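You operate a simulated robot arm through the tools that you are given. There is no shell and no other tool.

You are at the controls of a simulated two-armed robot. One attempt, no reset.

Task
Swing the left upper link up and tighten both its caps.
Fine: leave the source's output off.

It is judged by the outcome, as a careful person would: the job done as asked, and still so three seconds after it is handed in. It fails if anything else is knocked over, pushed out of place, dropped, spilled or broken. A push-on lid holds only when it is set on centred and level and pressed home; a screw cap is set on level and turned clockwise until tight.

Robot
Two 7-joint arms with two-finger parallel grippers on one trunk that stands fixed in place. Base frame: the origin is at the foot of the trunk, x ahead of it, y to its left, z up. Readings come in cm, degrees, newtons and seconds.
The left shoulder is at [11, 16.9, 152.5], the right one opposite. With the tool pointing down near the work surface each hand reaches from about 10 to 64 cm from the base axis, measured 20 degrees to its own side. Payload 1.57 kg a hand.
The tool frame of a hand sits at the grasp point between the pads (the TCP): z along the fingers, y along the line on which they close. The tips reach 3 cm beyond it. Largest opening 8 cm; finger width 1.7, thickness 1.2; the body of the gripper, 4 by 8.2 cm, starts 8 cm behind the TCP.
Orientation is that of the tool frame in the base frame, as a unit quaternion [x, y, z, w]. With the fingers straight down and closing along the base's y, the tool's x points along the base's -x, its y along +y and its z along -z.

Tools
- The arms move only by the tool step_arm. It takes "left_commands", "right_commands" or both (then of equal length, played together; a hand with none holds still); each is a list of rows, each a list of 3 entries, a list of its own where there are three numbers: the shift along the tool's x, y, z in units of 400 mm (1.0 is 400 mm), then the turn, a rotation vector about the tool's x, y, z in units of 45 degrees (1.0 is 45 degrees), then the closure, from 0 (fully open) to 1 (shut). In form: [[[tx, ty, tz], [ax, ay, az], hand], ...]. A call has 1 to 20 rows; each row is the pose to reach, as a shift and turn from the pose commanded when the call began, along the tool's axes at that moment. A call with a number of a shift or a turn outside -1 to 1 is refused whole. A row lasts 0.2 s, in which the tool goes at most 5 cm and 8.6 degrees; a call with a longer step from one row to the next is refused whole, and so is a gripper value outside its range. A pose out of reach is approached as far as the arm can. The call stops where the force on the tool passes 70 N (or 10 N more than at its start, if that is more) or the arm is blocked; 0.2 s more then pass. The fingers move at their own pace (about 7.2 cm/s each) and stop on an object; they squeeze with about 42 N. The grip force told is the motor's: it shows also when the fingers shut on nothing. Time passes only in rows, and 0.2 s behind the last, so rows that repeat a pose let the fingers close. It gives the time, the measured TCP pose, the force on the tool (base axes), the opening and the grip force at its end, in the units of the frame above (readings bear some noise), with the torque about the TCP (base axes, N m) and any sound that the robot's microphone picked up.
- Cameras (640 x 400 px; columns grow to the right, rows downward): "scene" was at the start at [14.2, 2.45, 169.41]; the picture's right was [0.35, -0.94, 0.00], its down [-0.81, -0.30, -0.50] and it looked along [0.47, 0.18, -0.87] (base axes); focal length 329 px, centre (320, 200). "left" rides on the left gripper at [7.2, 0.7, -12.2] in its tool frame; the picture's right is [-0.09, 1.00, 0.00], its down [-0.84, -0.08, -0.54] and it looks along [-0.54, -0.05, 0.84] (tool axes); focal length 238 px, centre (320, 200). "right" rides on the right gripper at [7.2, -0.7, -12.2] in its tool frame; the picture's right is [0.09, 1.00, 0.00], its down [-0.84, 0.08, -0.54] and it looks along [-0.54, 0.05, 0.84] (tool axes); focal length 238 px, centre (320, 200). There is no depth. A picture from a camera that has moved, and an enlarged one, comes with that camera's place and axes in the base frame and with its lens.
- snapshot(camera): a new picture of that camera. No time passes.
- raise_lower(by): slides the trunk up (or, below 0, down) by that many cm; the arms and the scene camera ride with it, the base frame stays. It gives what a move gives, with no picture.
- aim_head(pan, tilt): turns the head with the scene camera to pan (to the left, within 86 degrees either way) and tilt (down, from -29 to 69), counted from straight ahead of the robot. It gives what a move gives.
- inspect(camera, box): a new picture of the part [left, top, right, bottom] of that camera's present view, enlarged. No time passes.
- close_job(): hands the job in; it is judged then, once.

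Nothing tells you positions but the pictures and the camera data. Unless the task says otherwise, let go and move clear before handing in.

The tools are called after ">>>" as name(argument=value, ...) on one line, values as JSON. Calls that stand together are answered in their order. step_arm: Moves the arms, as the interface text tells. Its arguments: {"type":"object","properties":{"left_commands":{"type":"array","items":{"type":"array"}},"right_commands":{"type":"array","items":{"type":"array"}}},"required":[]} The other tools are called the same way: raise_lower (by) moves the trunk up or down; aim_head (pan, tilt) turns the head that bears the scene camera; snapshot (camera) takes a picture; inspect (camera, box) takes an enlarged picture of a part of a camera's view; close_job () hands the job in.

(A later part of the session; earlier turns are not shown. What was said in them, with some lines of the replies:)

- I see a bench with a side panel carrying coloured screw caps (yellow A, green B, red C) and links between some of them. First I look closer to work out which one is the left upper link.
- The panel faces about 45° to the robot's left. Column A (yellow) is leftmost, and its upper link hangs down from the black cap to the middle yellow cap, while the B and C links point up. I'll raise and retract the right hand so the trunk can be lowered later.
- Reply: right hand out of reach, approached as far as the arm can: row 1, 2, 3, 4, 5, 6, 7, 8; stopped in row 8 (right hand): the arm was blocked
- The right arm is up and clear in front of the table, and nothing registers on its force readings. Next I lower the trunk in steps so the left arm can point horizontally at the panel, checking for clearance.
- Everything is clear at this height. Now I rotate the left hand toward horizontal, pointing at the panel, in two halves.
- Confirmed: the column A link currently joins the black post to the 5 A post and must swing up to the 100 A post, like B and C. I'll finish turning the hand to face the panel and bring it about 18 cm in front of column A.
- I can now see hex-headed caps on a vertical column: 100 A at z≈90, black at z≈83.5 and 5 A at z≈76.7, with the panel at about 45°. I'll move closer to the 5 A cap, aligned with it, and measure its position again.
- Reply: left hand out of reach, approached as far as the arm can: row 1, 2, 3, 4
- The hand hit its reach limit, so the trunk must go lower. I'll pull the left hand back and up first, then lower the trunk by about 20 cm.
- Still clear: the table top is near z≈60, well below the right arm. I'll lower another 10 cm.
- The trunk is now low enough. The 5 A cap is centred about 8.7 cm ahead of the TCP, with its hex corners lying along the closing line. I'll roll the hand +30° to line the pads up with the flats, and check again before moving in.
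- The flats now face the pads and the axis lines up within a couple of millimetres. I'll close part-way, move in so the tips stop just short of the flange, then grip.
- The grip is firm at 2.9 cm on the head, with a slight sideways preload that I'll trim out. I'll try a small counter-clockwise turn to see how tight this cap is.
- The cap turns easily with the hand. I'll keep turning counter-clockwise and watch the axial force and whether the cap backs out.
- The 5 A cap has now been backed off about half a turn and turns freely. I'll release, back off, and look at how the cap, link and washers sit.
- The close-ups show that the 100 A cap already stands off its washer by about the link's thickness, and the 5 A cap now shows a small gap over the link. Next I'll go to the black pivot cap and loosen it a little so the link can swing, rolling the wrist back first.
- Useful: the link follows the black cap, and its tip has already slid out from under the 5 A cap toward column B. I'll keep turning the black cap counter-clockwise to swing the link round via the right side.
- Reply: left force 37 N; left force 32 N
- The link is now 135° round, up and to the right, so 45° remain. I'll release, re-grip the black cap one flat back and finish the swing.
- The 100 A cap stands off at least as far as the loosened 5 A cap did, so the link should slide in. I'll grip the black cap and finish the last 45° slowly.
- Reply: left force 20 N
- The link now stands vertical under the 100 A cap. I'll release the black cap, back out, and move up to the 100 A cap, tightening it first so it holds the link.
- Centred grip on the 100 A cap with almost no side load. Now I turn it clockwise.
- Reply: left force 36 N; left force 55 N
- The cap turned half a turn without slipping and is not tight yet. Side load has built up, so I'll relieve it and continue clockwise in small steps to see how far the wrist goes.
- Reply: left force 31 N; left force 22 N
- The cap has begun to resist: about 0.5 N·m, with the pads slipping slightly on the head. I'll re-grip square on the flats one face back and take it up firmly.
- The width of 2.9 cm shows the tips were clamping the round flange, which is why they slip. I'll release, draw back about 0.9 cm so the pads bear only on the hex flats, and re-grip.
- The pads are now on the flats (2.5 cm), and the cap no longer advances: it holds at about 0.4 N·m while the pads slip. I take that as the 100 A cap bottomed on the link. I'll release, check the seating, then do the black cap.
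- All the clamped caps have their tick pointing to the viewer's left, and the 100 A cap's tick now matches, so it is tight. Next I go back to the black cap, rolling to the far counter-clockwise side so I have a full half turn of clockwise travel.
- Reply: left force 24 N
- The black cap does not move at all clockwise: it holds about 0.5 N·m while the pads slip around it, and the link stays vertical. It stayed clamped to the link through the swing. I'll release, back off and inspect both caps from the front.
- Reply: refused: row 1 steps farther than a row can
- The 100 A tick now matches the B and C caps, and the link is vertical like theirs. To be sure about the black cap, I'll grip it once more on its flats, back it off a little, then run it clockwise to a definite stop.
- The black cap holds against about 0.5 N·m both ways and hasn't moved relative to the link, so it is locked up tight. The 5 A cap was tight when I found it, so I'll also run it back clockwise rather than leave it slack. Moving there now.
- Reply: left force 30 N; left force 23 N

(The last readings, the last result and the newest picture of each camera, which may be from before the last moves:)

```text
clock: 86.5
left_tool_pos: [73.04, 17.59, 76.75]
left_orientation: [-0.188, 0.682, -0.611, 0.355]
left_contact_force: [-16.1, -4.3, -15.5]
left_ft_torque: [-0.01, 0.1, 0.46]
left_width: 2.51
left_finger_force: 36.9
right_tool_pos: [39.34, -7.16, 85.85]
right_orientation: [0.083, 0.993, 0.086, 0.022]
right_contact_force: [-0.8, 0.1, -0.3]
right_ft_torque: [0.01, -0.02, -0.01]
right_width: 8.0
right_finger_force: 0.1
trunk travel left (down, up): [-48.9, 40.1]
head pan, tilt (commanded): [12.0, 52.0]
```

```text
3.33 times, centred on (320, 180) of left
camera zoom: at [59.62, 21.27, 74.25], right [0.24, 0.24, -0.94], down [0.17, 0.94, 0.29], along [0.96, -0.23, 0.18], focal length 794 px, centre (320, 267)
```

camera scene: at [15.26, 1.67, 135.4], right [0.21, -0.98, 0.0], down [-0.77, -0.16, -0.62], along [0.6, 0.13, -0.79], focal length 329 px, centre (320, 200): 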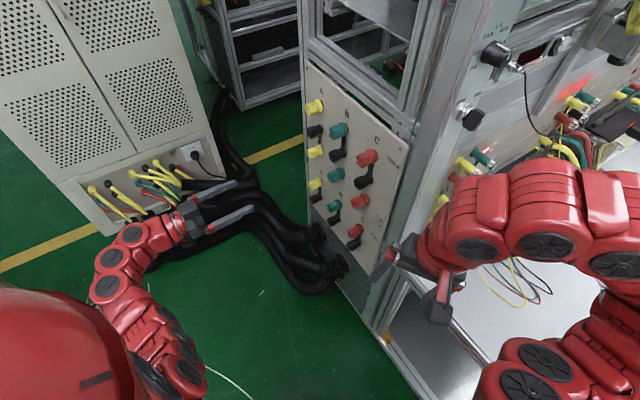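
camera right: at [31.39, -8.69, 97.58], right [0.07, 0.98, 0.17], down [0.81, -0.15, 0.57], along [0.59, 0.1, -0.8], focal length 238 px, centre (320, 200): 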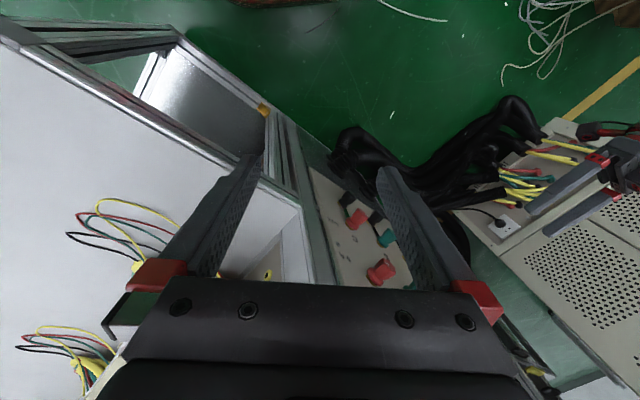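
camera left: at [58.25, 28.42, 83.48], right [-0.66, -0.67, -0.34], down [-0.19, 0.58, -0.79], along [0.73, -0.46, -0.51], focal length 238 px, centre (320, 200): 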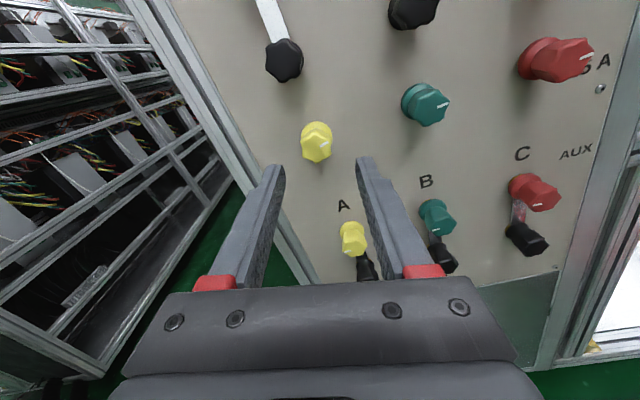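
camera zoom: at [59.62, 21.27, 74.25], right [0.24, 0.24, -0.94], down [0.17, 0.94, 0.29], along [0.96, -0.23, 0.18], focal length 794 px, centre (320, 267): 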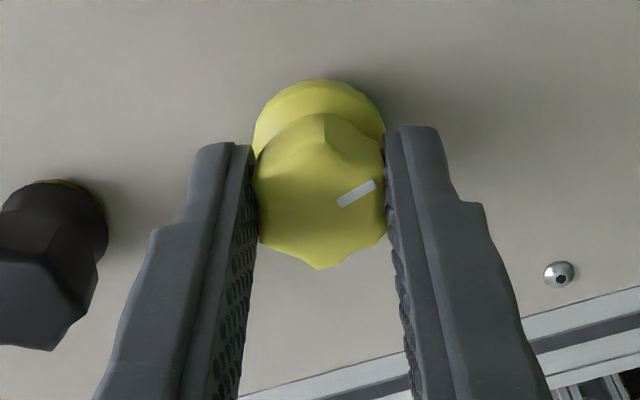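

>>> step_arm(left_commands=[[[0.0019, 0.0012, -0.001], [0, 0, 0.16], 1], [[0.0019, 0.0012, -0.001], [0, 0, 0.33], 1], [[0.0019, 0.0012, -0.001], [0, 0, 0.5], 1], [[0.0019, 0.0012, -0.001], [0, 0, 0.66], 1], [[0.0019, 0.0012, -0.001], [0, 0, 0.83], 1], [[0.0019, 0.0012, -0.001], [0, 0, 1.0], 1]])

>>> inspect(camera="left", box=[260, 120, 380, 240])

```text
clock: 87.9
left_tool_pos: [72.93, 17.57, 76.59]
left_orientation: [0.087, 0.702, -0.43, 0.561]
left_contact_force: [-1.3, -3.6, -17.0]
left_ft_torque: [-0.15, -0.15, 0.25]
left_width: 2.5
left_finger_force: 36.9
right_tool_pos: [39.54, -7.16, 85.76]
right_orientation: [0.082, 0.993, 0.086, 0.021]
right_contact_force: [0.0, -0.3, -0.4]
right_ft_torque: [0.01, -0.04, 0.04]
right_width: 8.0
right_finger_force: 0.1
trunk travel left (down, up): [-48.9, 40.1]
head pan, tilt (commanded): [12.0, 52.0]
```

```text
3.33 times, centred on (320, 180) of left
camera zoom: at [62.28, 23.98, 70.08], right [0.63, 0.65, -0.42], down [-0.14, 0.63, 0.76], along [0.76, -0.43, 0.49], focal length 794 px, centre (320, 267)
```

zoom: 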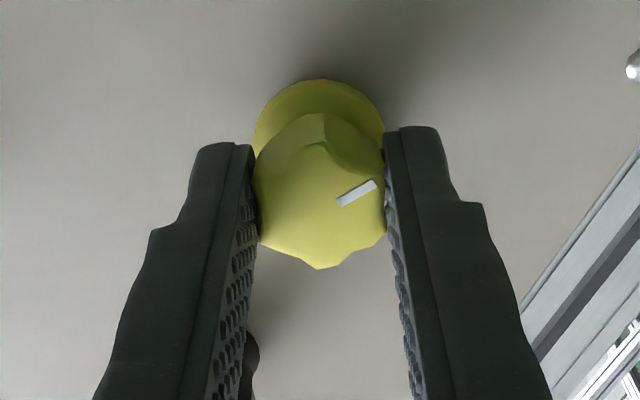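

>>> step_arm(left_commands=[[[0.0016, 0.001, 0], [0, 0, 0.16], 1], [[0.0016, 0.001, 0], [0, 0, 0.33], 1], [[0.0016, 0.001, 0], [0, 0, 0.5], 1], [[0.0016, 0.001, 0], [0, 0, 0.66], 1], [[0.0016, 0.001, 0], [0, 0, 0.83], 1], [[0.0016, 0.001, 0], [0, 0, 1.0], 1]])

>>> inspect(camera="left", box=[260, 120, 380, 240])

```text
clock: 89.3
left_tool_pos: [73.15, 17.64, 76.59]
left_orientation: [0.349, 0.615, -0.182, 0.683]
left_contact_force: [5.9, -1.5, -12.7]
left_ft_torque: [-0.4, -0.39, -0.01]
left_width: 2.48
left_finger_force: 36.3
right_tool_pos: [39.55, -7.13, 85.74]
right_orientation: [0.082, 0.993, 0.085, 0.021]
right_contact_force: [-0.3, -0.3, 0.6]
right_ft_torque: [-0.03, -0.01, 0.02]
right_width: 8.01
right_finger_force: 0.1
trunk travel left (down, up): [-48.9, 40.1]
head pan, tilt (commanded): [12.0, 52.0]
```

```text
3.33 times, centred on (320, 180) of left
camera zoom: at [66.22, 27.99, 69.81], right [0.66, 0.67, 0.34], down [-0.59, 0.18, 0.79], along [0.47, -0.72, 0.51], focal length 794 px, centre (320, 267)
```

zoom: 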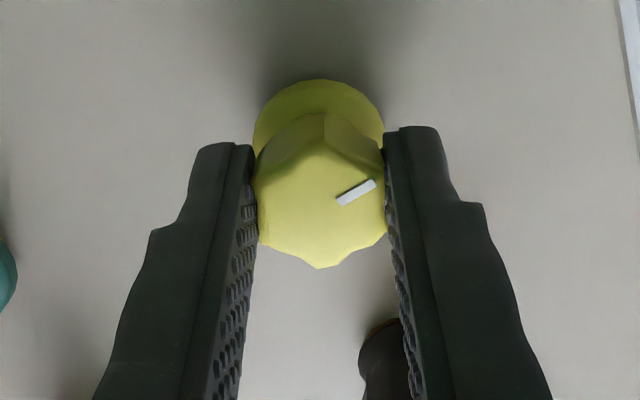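

>>> step_arm(left_commands=[[[0, 0, 0], [0, 0, 0.08], 1], [[0, 0, 0], [0, 0, 0.16], 1], [[0, 0, 0], [0, 0, 0.24], 1]])

>>> inspect(camera="left", box=[260, 120, 380, 240])

>>> step_arm(left_commands=[[[0, 0, 0], [0, 0, 0.08], 1], [[0, 0, 0], [0, 0, 0.16], 1]])

>>> inspect(camera="left", box=[260, 120, 380, 240])

```text
clock: 90.1
left_tool_pos: [73.11, 17.7, 76.66]
left_orientation: [0.405, 0.58, -0.117, 0.697]
left_contact_force: [5.3, 0.1, -8.1]
left_ft_torque: [0.1, 0.05, 0.01]
left_width: 2.48
left_finger_force: 37.1
right_tool_pos: [39.5, -7.07, 85.81]
right_orientation: [0.082, 0.993, 0.086, 0.021]
right_contact_force: [-0.4, 0.4, 0.1]
right_ft_torque: [0.0, -0.01, 0.01]
right_width: 7.99
right_finger_force: 0.0
trunk travel left (down, up): [-48.9, 40.1]
head pan, tilt (commanded): [12.0, 52.0]
```

```text
3.33 times, centred on (320, 180) of left
camera zoom: at [67.08, 28.87, 70.41], right [0.6, 0.61, 0.51], down [-0.69, 0.07, 0.72], along [0.41, -0.79, 0.47], focal length 794 px, centre (320, 267)
```

zoom: 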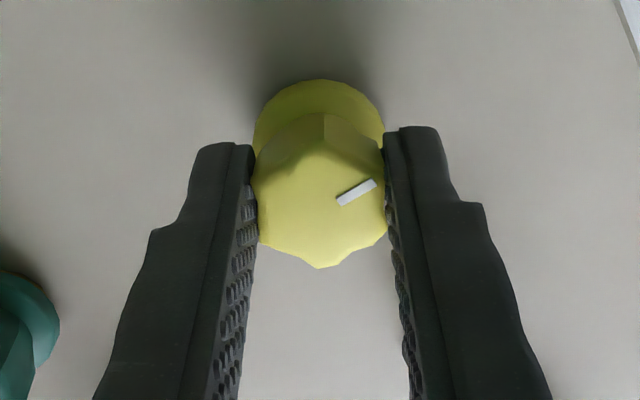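

```text
clock: 90.7
left_tool_pos: [73.12, 17.76, 76.7]
left_orientation: [0.439, 0.553, -0.073, 0.705]
left_contact_force: [14.6, -1.1, 1.6]
left_ft_torque: [-0.34, 0.3, 0.11]
left_width: 2.51
left_finger_force: 36.7
right_tool_pos: [39.42, -7.12, 85.85]
right_orientation: [0.082, 0.993, 0.086, 0.022]
right_contact_force: [0.4, 0.5, 0.1]
right_ft_torque: [0.0, 0.0, -0.01]
right_width: 8.0
right_finger_force: 0.0
trunk travel left (down, up): [-48.9, 40.1]
head pan, tilt (commanded): [12.0, 52.0]
```

```text
3.33 times, centred on (320, 180) of left
camera zoom: at [67.59, 29.39, 70.96], right [0.55, 0.56, 0.61], down [-0.75, 0.01, 0.66], along [0.37, -0.83, 0.43], focal length 794 px, centre (320, 267)
```

zoom: 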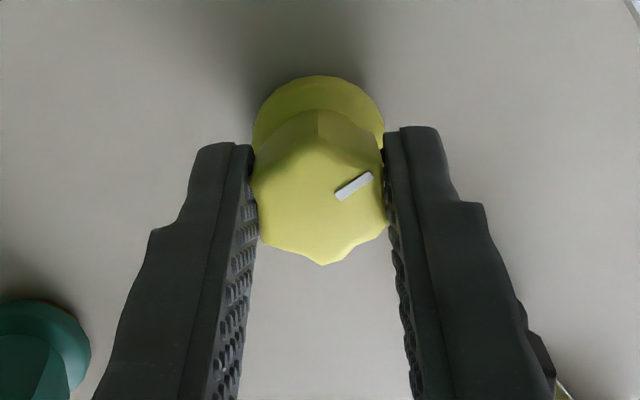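

The 5 A cap came up against a hard stop at its original angle (about 0.45 N·m), which shows what "tight" feels like. I'll release, back away, and compare the ticks on both yellow caps from the front.

>>> step_arm(left_commands=[[[0, 0, 0], [0, 0, 0], 0.7], [[0, 0, 0], [0, 0, 0], 0.4], [[0, 0, 0], [0, 0, 0], 0.4], [[0, 0, -0.09], [0, 0, -0.1], 0.4], [[0, 0, -0.18], [0, 0, -0.27], 0.4], [[0, 0, -0.27], [0, 0, -0.44], 0.4], [[0, 0, -0.36], [0, 0, -0.6], 0.4], [[0, 0, -0.4], [0, 0, -0.74], 0.4]])

>>> snapshot(camera="left")

>>> inspect(camera="left", box=[200, 40, 400, 190])

>>> inspect(camera="scene", box=[295, 90, 365, 190])

```text
clock: 92.5
left_tool_pos: [61.73, 28.66, 76.68]
left_orientation: [0.263, 0.657, -0.274, 0.652]
left_contact_force: [-0.1, 0.4, 0.4]
left_ft_torque: [-0.01, -0.02, -0.02]
left_width: 4.81
left_finger_force: 0.0
right_tool_pos: [39.38, -7.03, 85.73]
right_orientation: [0.082, 0.993, 0.086, 0.022]
right_contact_force: [0.6, 0.0, 0.4]
right_ft_torque: [-0.04, -0.03, 0.02]
right_width: 7.98
right_finger_force: 0.0
trunk travel left (down, up): [-48.9, 40.1]
head pan, tilt (commanded): [12.0, 52.0]
```

```text
taken
camera left: at [53.56, 37.6, 69.54], right [0.7, 0.71, 0.08], down [-0.43, 0.33, 0.84], along [0.57, -0.62, 0.54], focal length 238 px, centre (320, 200)
```

left: 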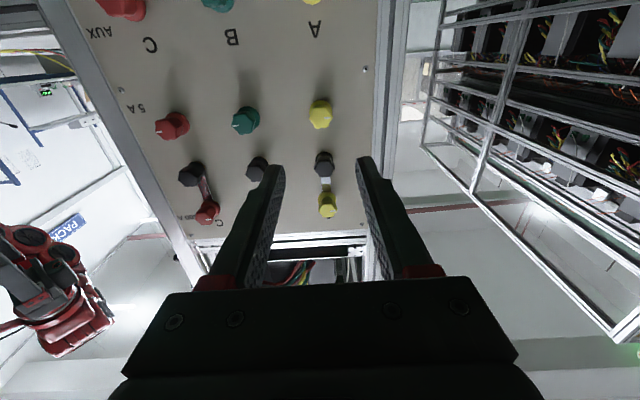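

```text
2.67 times, centred on (300, 115) of left
camera zoom: at [53.56, 37.6, 69.54], right [0.7, 0.71, 0.08], down [-0.43, 0.33, 0.84], along [0.57, -0.62, 0.54], focal length 636 px, centre (373, 427)
```

zoom: 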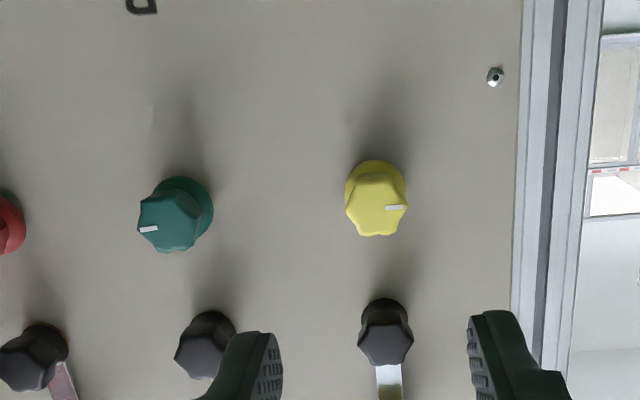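

```text
4.00 times, centred on (330, 140) of scene
camera zoom: at [15.28, 1.67, 135.4], right [0.21, -0.98, 0.0], down [-0.77, -0.16, -0.62], along [0.6, 0.13, -0.79], focal length 1316 px, centre (280, 440)
```

zoom: 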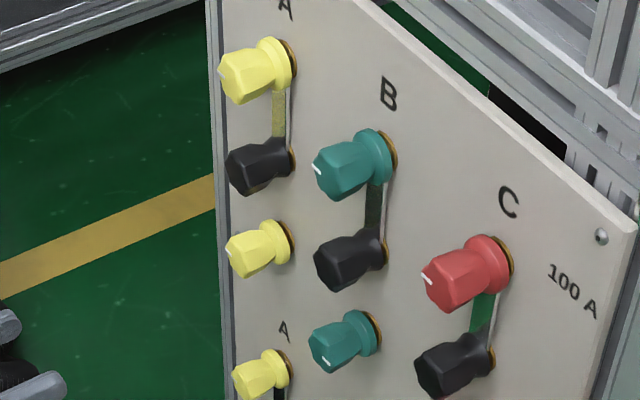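

>>> inspect(camera="left", box=[300, 90, 345, 135])

>>> inspect(camera="left", box=[305, 180, 350, 225])

>>> inspect(camera="left", box=[302, 140, 347, 185])

>>> inspect(camera="left", box=[185, 190, 230, 235])

>>> inspect(camera="left", box=[170, 150, 215, 195])

>>> inspect(camera="left", box=[235, 145, 280, 190])

```text
8.89 times, centred on (322, 112) of left
camera zoom: at [53.56, 37.6, 69.54], right [0.7, 0.71, 0.08], down [-0.43, 0.33, 0.84], along [0.57, -0.62, 0.54], focal length 2119 px, centre (298, 978)
```

zoom: 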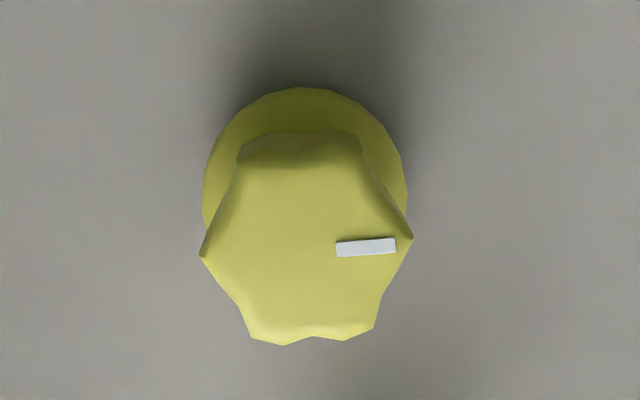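

```text
8.89 times, centred on (328, 202) of left
camera zoom: at [53.56, 37.6, 69.54], right [0.7, 0.71, 0.08], down [-0.43, 0.33, 0.84], along [0.57, -0.62, 0.54], focal length 2119 px, centre (253, 178)
```

zoom: 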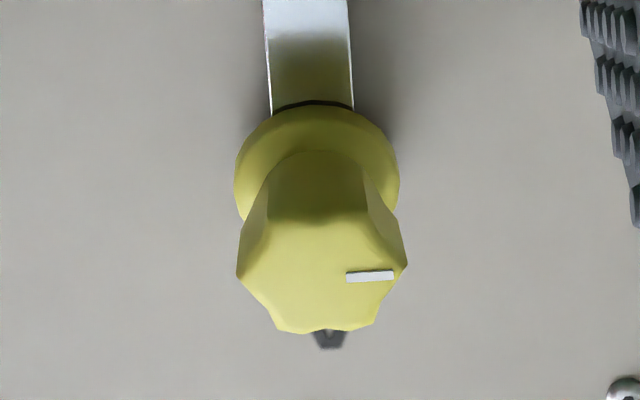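

```text
8.89 times, centred on (324, 162) of left
camera zoom: at [53.56, 37.6, 69.54], right [0.7, 0.71, 0.08], down [-0.43, 0.33, 0.84], along [0.57, -0.62, 0.54], focal length 2119 px, centre (280, 533)
```

zoom: 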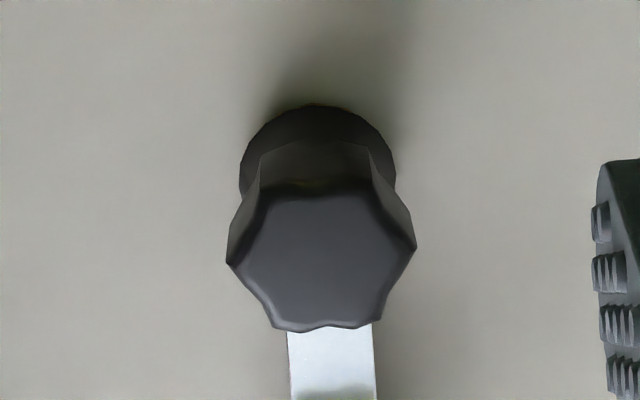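

```text
8.89 times, centred on (208, 212) of left
camera zoom: at [53.56, 37.6, 69.54], right [0.7, 0.71, 0.08], down [-0.43, 0.33, 0.84], along [0.57, -0.62, 0.54], focal length 2119 px, centre (1320, 89)
```

zoom: 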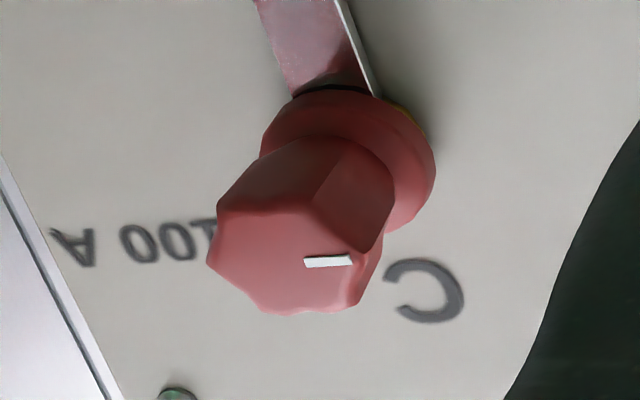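

```text
8.89 times, centred on (192, 172) of left
camera zoom: at [53.56, 37.6, 69.54], right [0.7, 0.71, 0.08], down [-0.43, 0.33, 0.84], along [0.57, -0.62, 0.54], focal length 2119 px, centre (1453, 444)
```

zoom: 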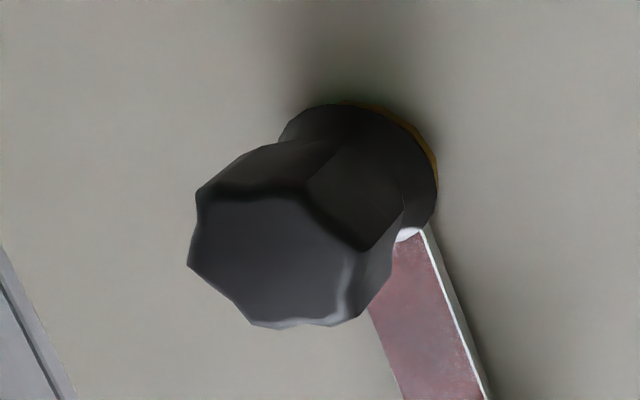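

```text
8.89 times, centred on (258, 168) of left
camera zoom: at [53.56, 37.6, 69.54], right [0.7, 0.71, 0.08], down [-0.43, 0.33, 0.84], along [0.57, -0.62, 0.54], focal length 2119 px, centre (876, 489)
```

zoom: 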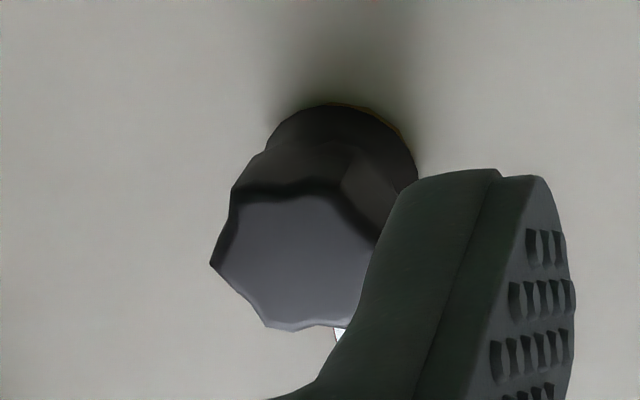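

All the ticks (A 100 A, A 5 A, C 100 A) are now parallel within about a degree, so both yellow caps are at their tight stop, and the link stands vertical like B and C. I'll draw the left hand further clear and take a final look around.

>>> step_arm(left_commands=[[[0, 0, -0.08], [0, 0, 0], 0.2], [[0, 0, -0.16], [0, 0, 0], 0.0], [[0, 0, -0.2], [0, 0, 0], 0.0], [[0, 0, -0.2], [0, 0, 0], 0.0]])

>>> snapshot(camera="scene")

>>> inspect(camera="scene", box=[295, 85, 405, 250])

>>> snapshot(camera="left")

>>> snapshot(camera="right")

```text
clock: 93.5
left_tool_pos: [56.01, 34.34, 76.52]
left_orientation: [0.263, 0.656, -0.272, 0.653]
left_contact_force: [0.3, 0.2, 0.3]
left_ft_torque: [0.03, 0.01, 0.0]
left_width: 8.02
left_finger_force: 0.1
right_tool_pos: [39.4, -7.12, 85.84]
right_orientation: [0.082, 0.993, 0.088, 0.021]
right_contact_force: [-0.1, 0.1, 0.3]
right_ft_torque: [0.02, 0.0, 0.01]
right_width: 8.0
right_finger_force: 0.1
trunk travel left (down, up): [-48.9, 40.1]
head pan, tilt (commanded): [12.0, 52.0]
```

```text
taken
camera scene: at [15.29, 1.66, 135.4], right [0.21, -0.98, 0.0], down [-0.77, -0.16, -0.62], along [0.6, 0.13, -0.79], focal length 329 px, centre (320, 200)
```

scene: 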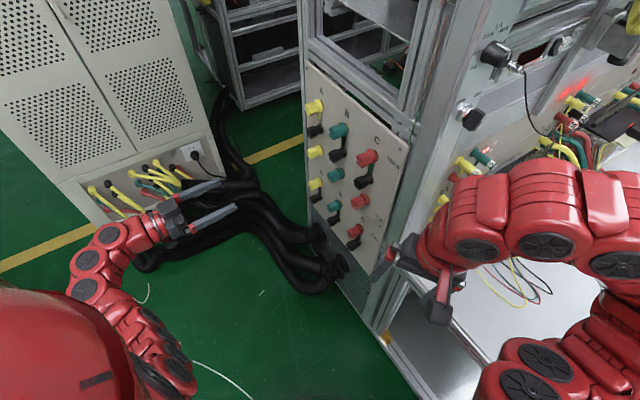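

```text
2.42 times, centred on (350, 168) of scene
camera zoom: at [15.29, 1.66, 135.4], right [0.21, -0.98, 0.0], down [-0.77, -0.16, -0.62], along [0.6, 0.13, -0.79], focal length 797 px, centre (247, 279)
```

zoom: 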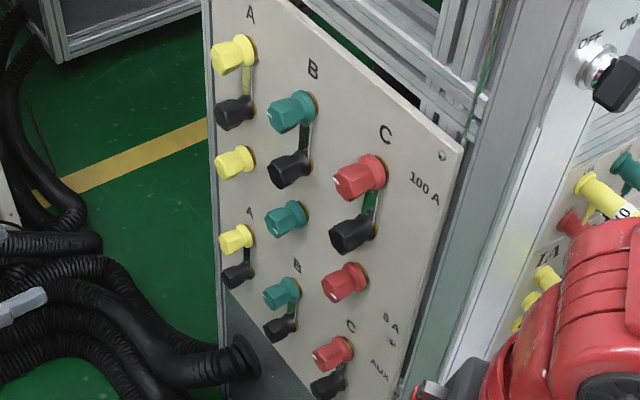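

```text
taken
camera left: at [47.69, 43.33, 69.39], right [0.7, 0.71, 0.08], down [-0.43, 0.33, 0.84], along [0.57, -0.62, 0.54], focal length 238 px, centre (320, 200)
```

left: 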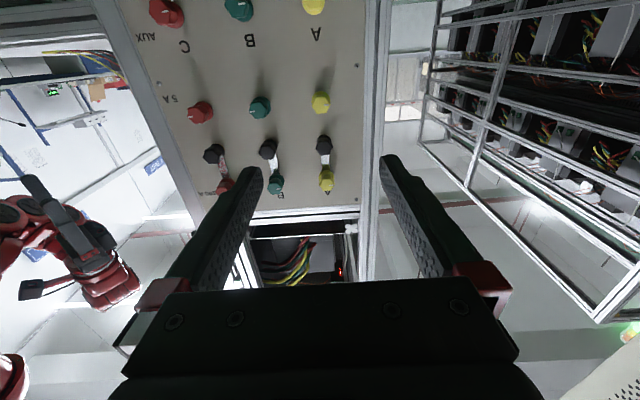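

```text
taken
camera right: at [31.4, -8.69, 97.57], right [0.07, 0.98, 0.17], down [0.81, -0.15, 0.57], along [0.59, 0.1, -0.8], focal length 238 px, centre (320, 200)
```

right: 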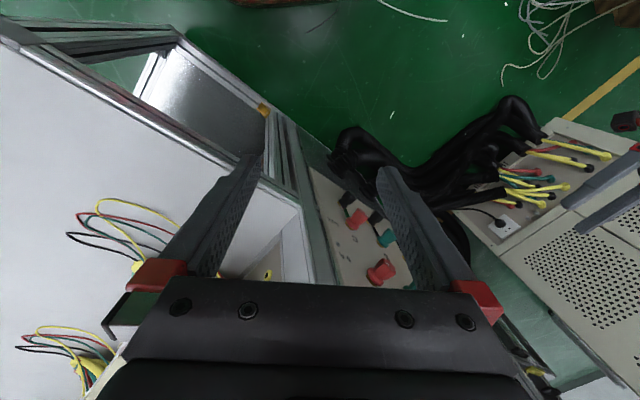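

Final check: the left upper link stands vertical between its black post and the 100 A post, matching B and C. All of column A's caps are tight, the source key is still at OFF, and both hands are clear. Handing in.

>>> close_job()

```text
The job is handed in.
```

The left upper link (column A) is swung up: it now runs vertically from its black post to the 100 A post, like B and C. I've handed the job in.

- **100 A cap:** I turned it clockwise until it stopped, at about 0.4 N·m. Its tick mark lines up with the one on C's 100 A cap, which I hadn't touched.
- **Black cap:** I'm less sure of this one. Turning the black cap is what swung the link; it stayed locked to the link the whole way. Afterwards it held at nearly 0.5 N·m in both directions, where my grip slipped. I take that as tight, but it has no tick mark to confirm it.
- **5 A cap:** I had to loosen this one to free the link, so I tightened it again to where it was before.

The source's output stayed off; I didn't touch any of its controls. Nothing else was knocked or moved that I could see, and both hands are open and clear of the panel.
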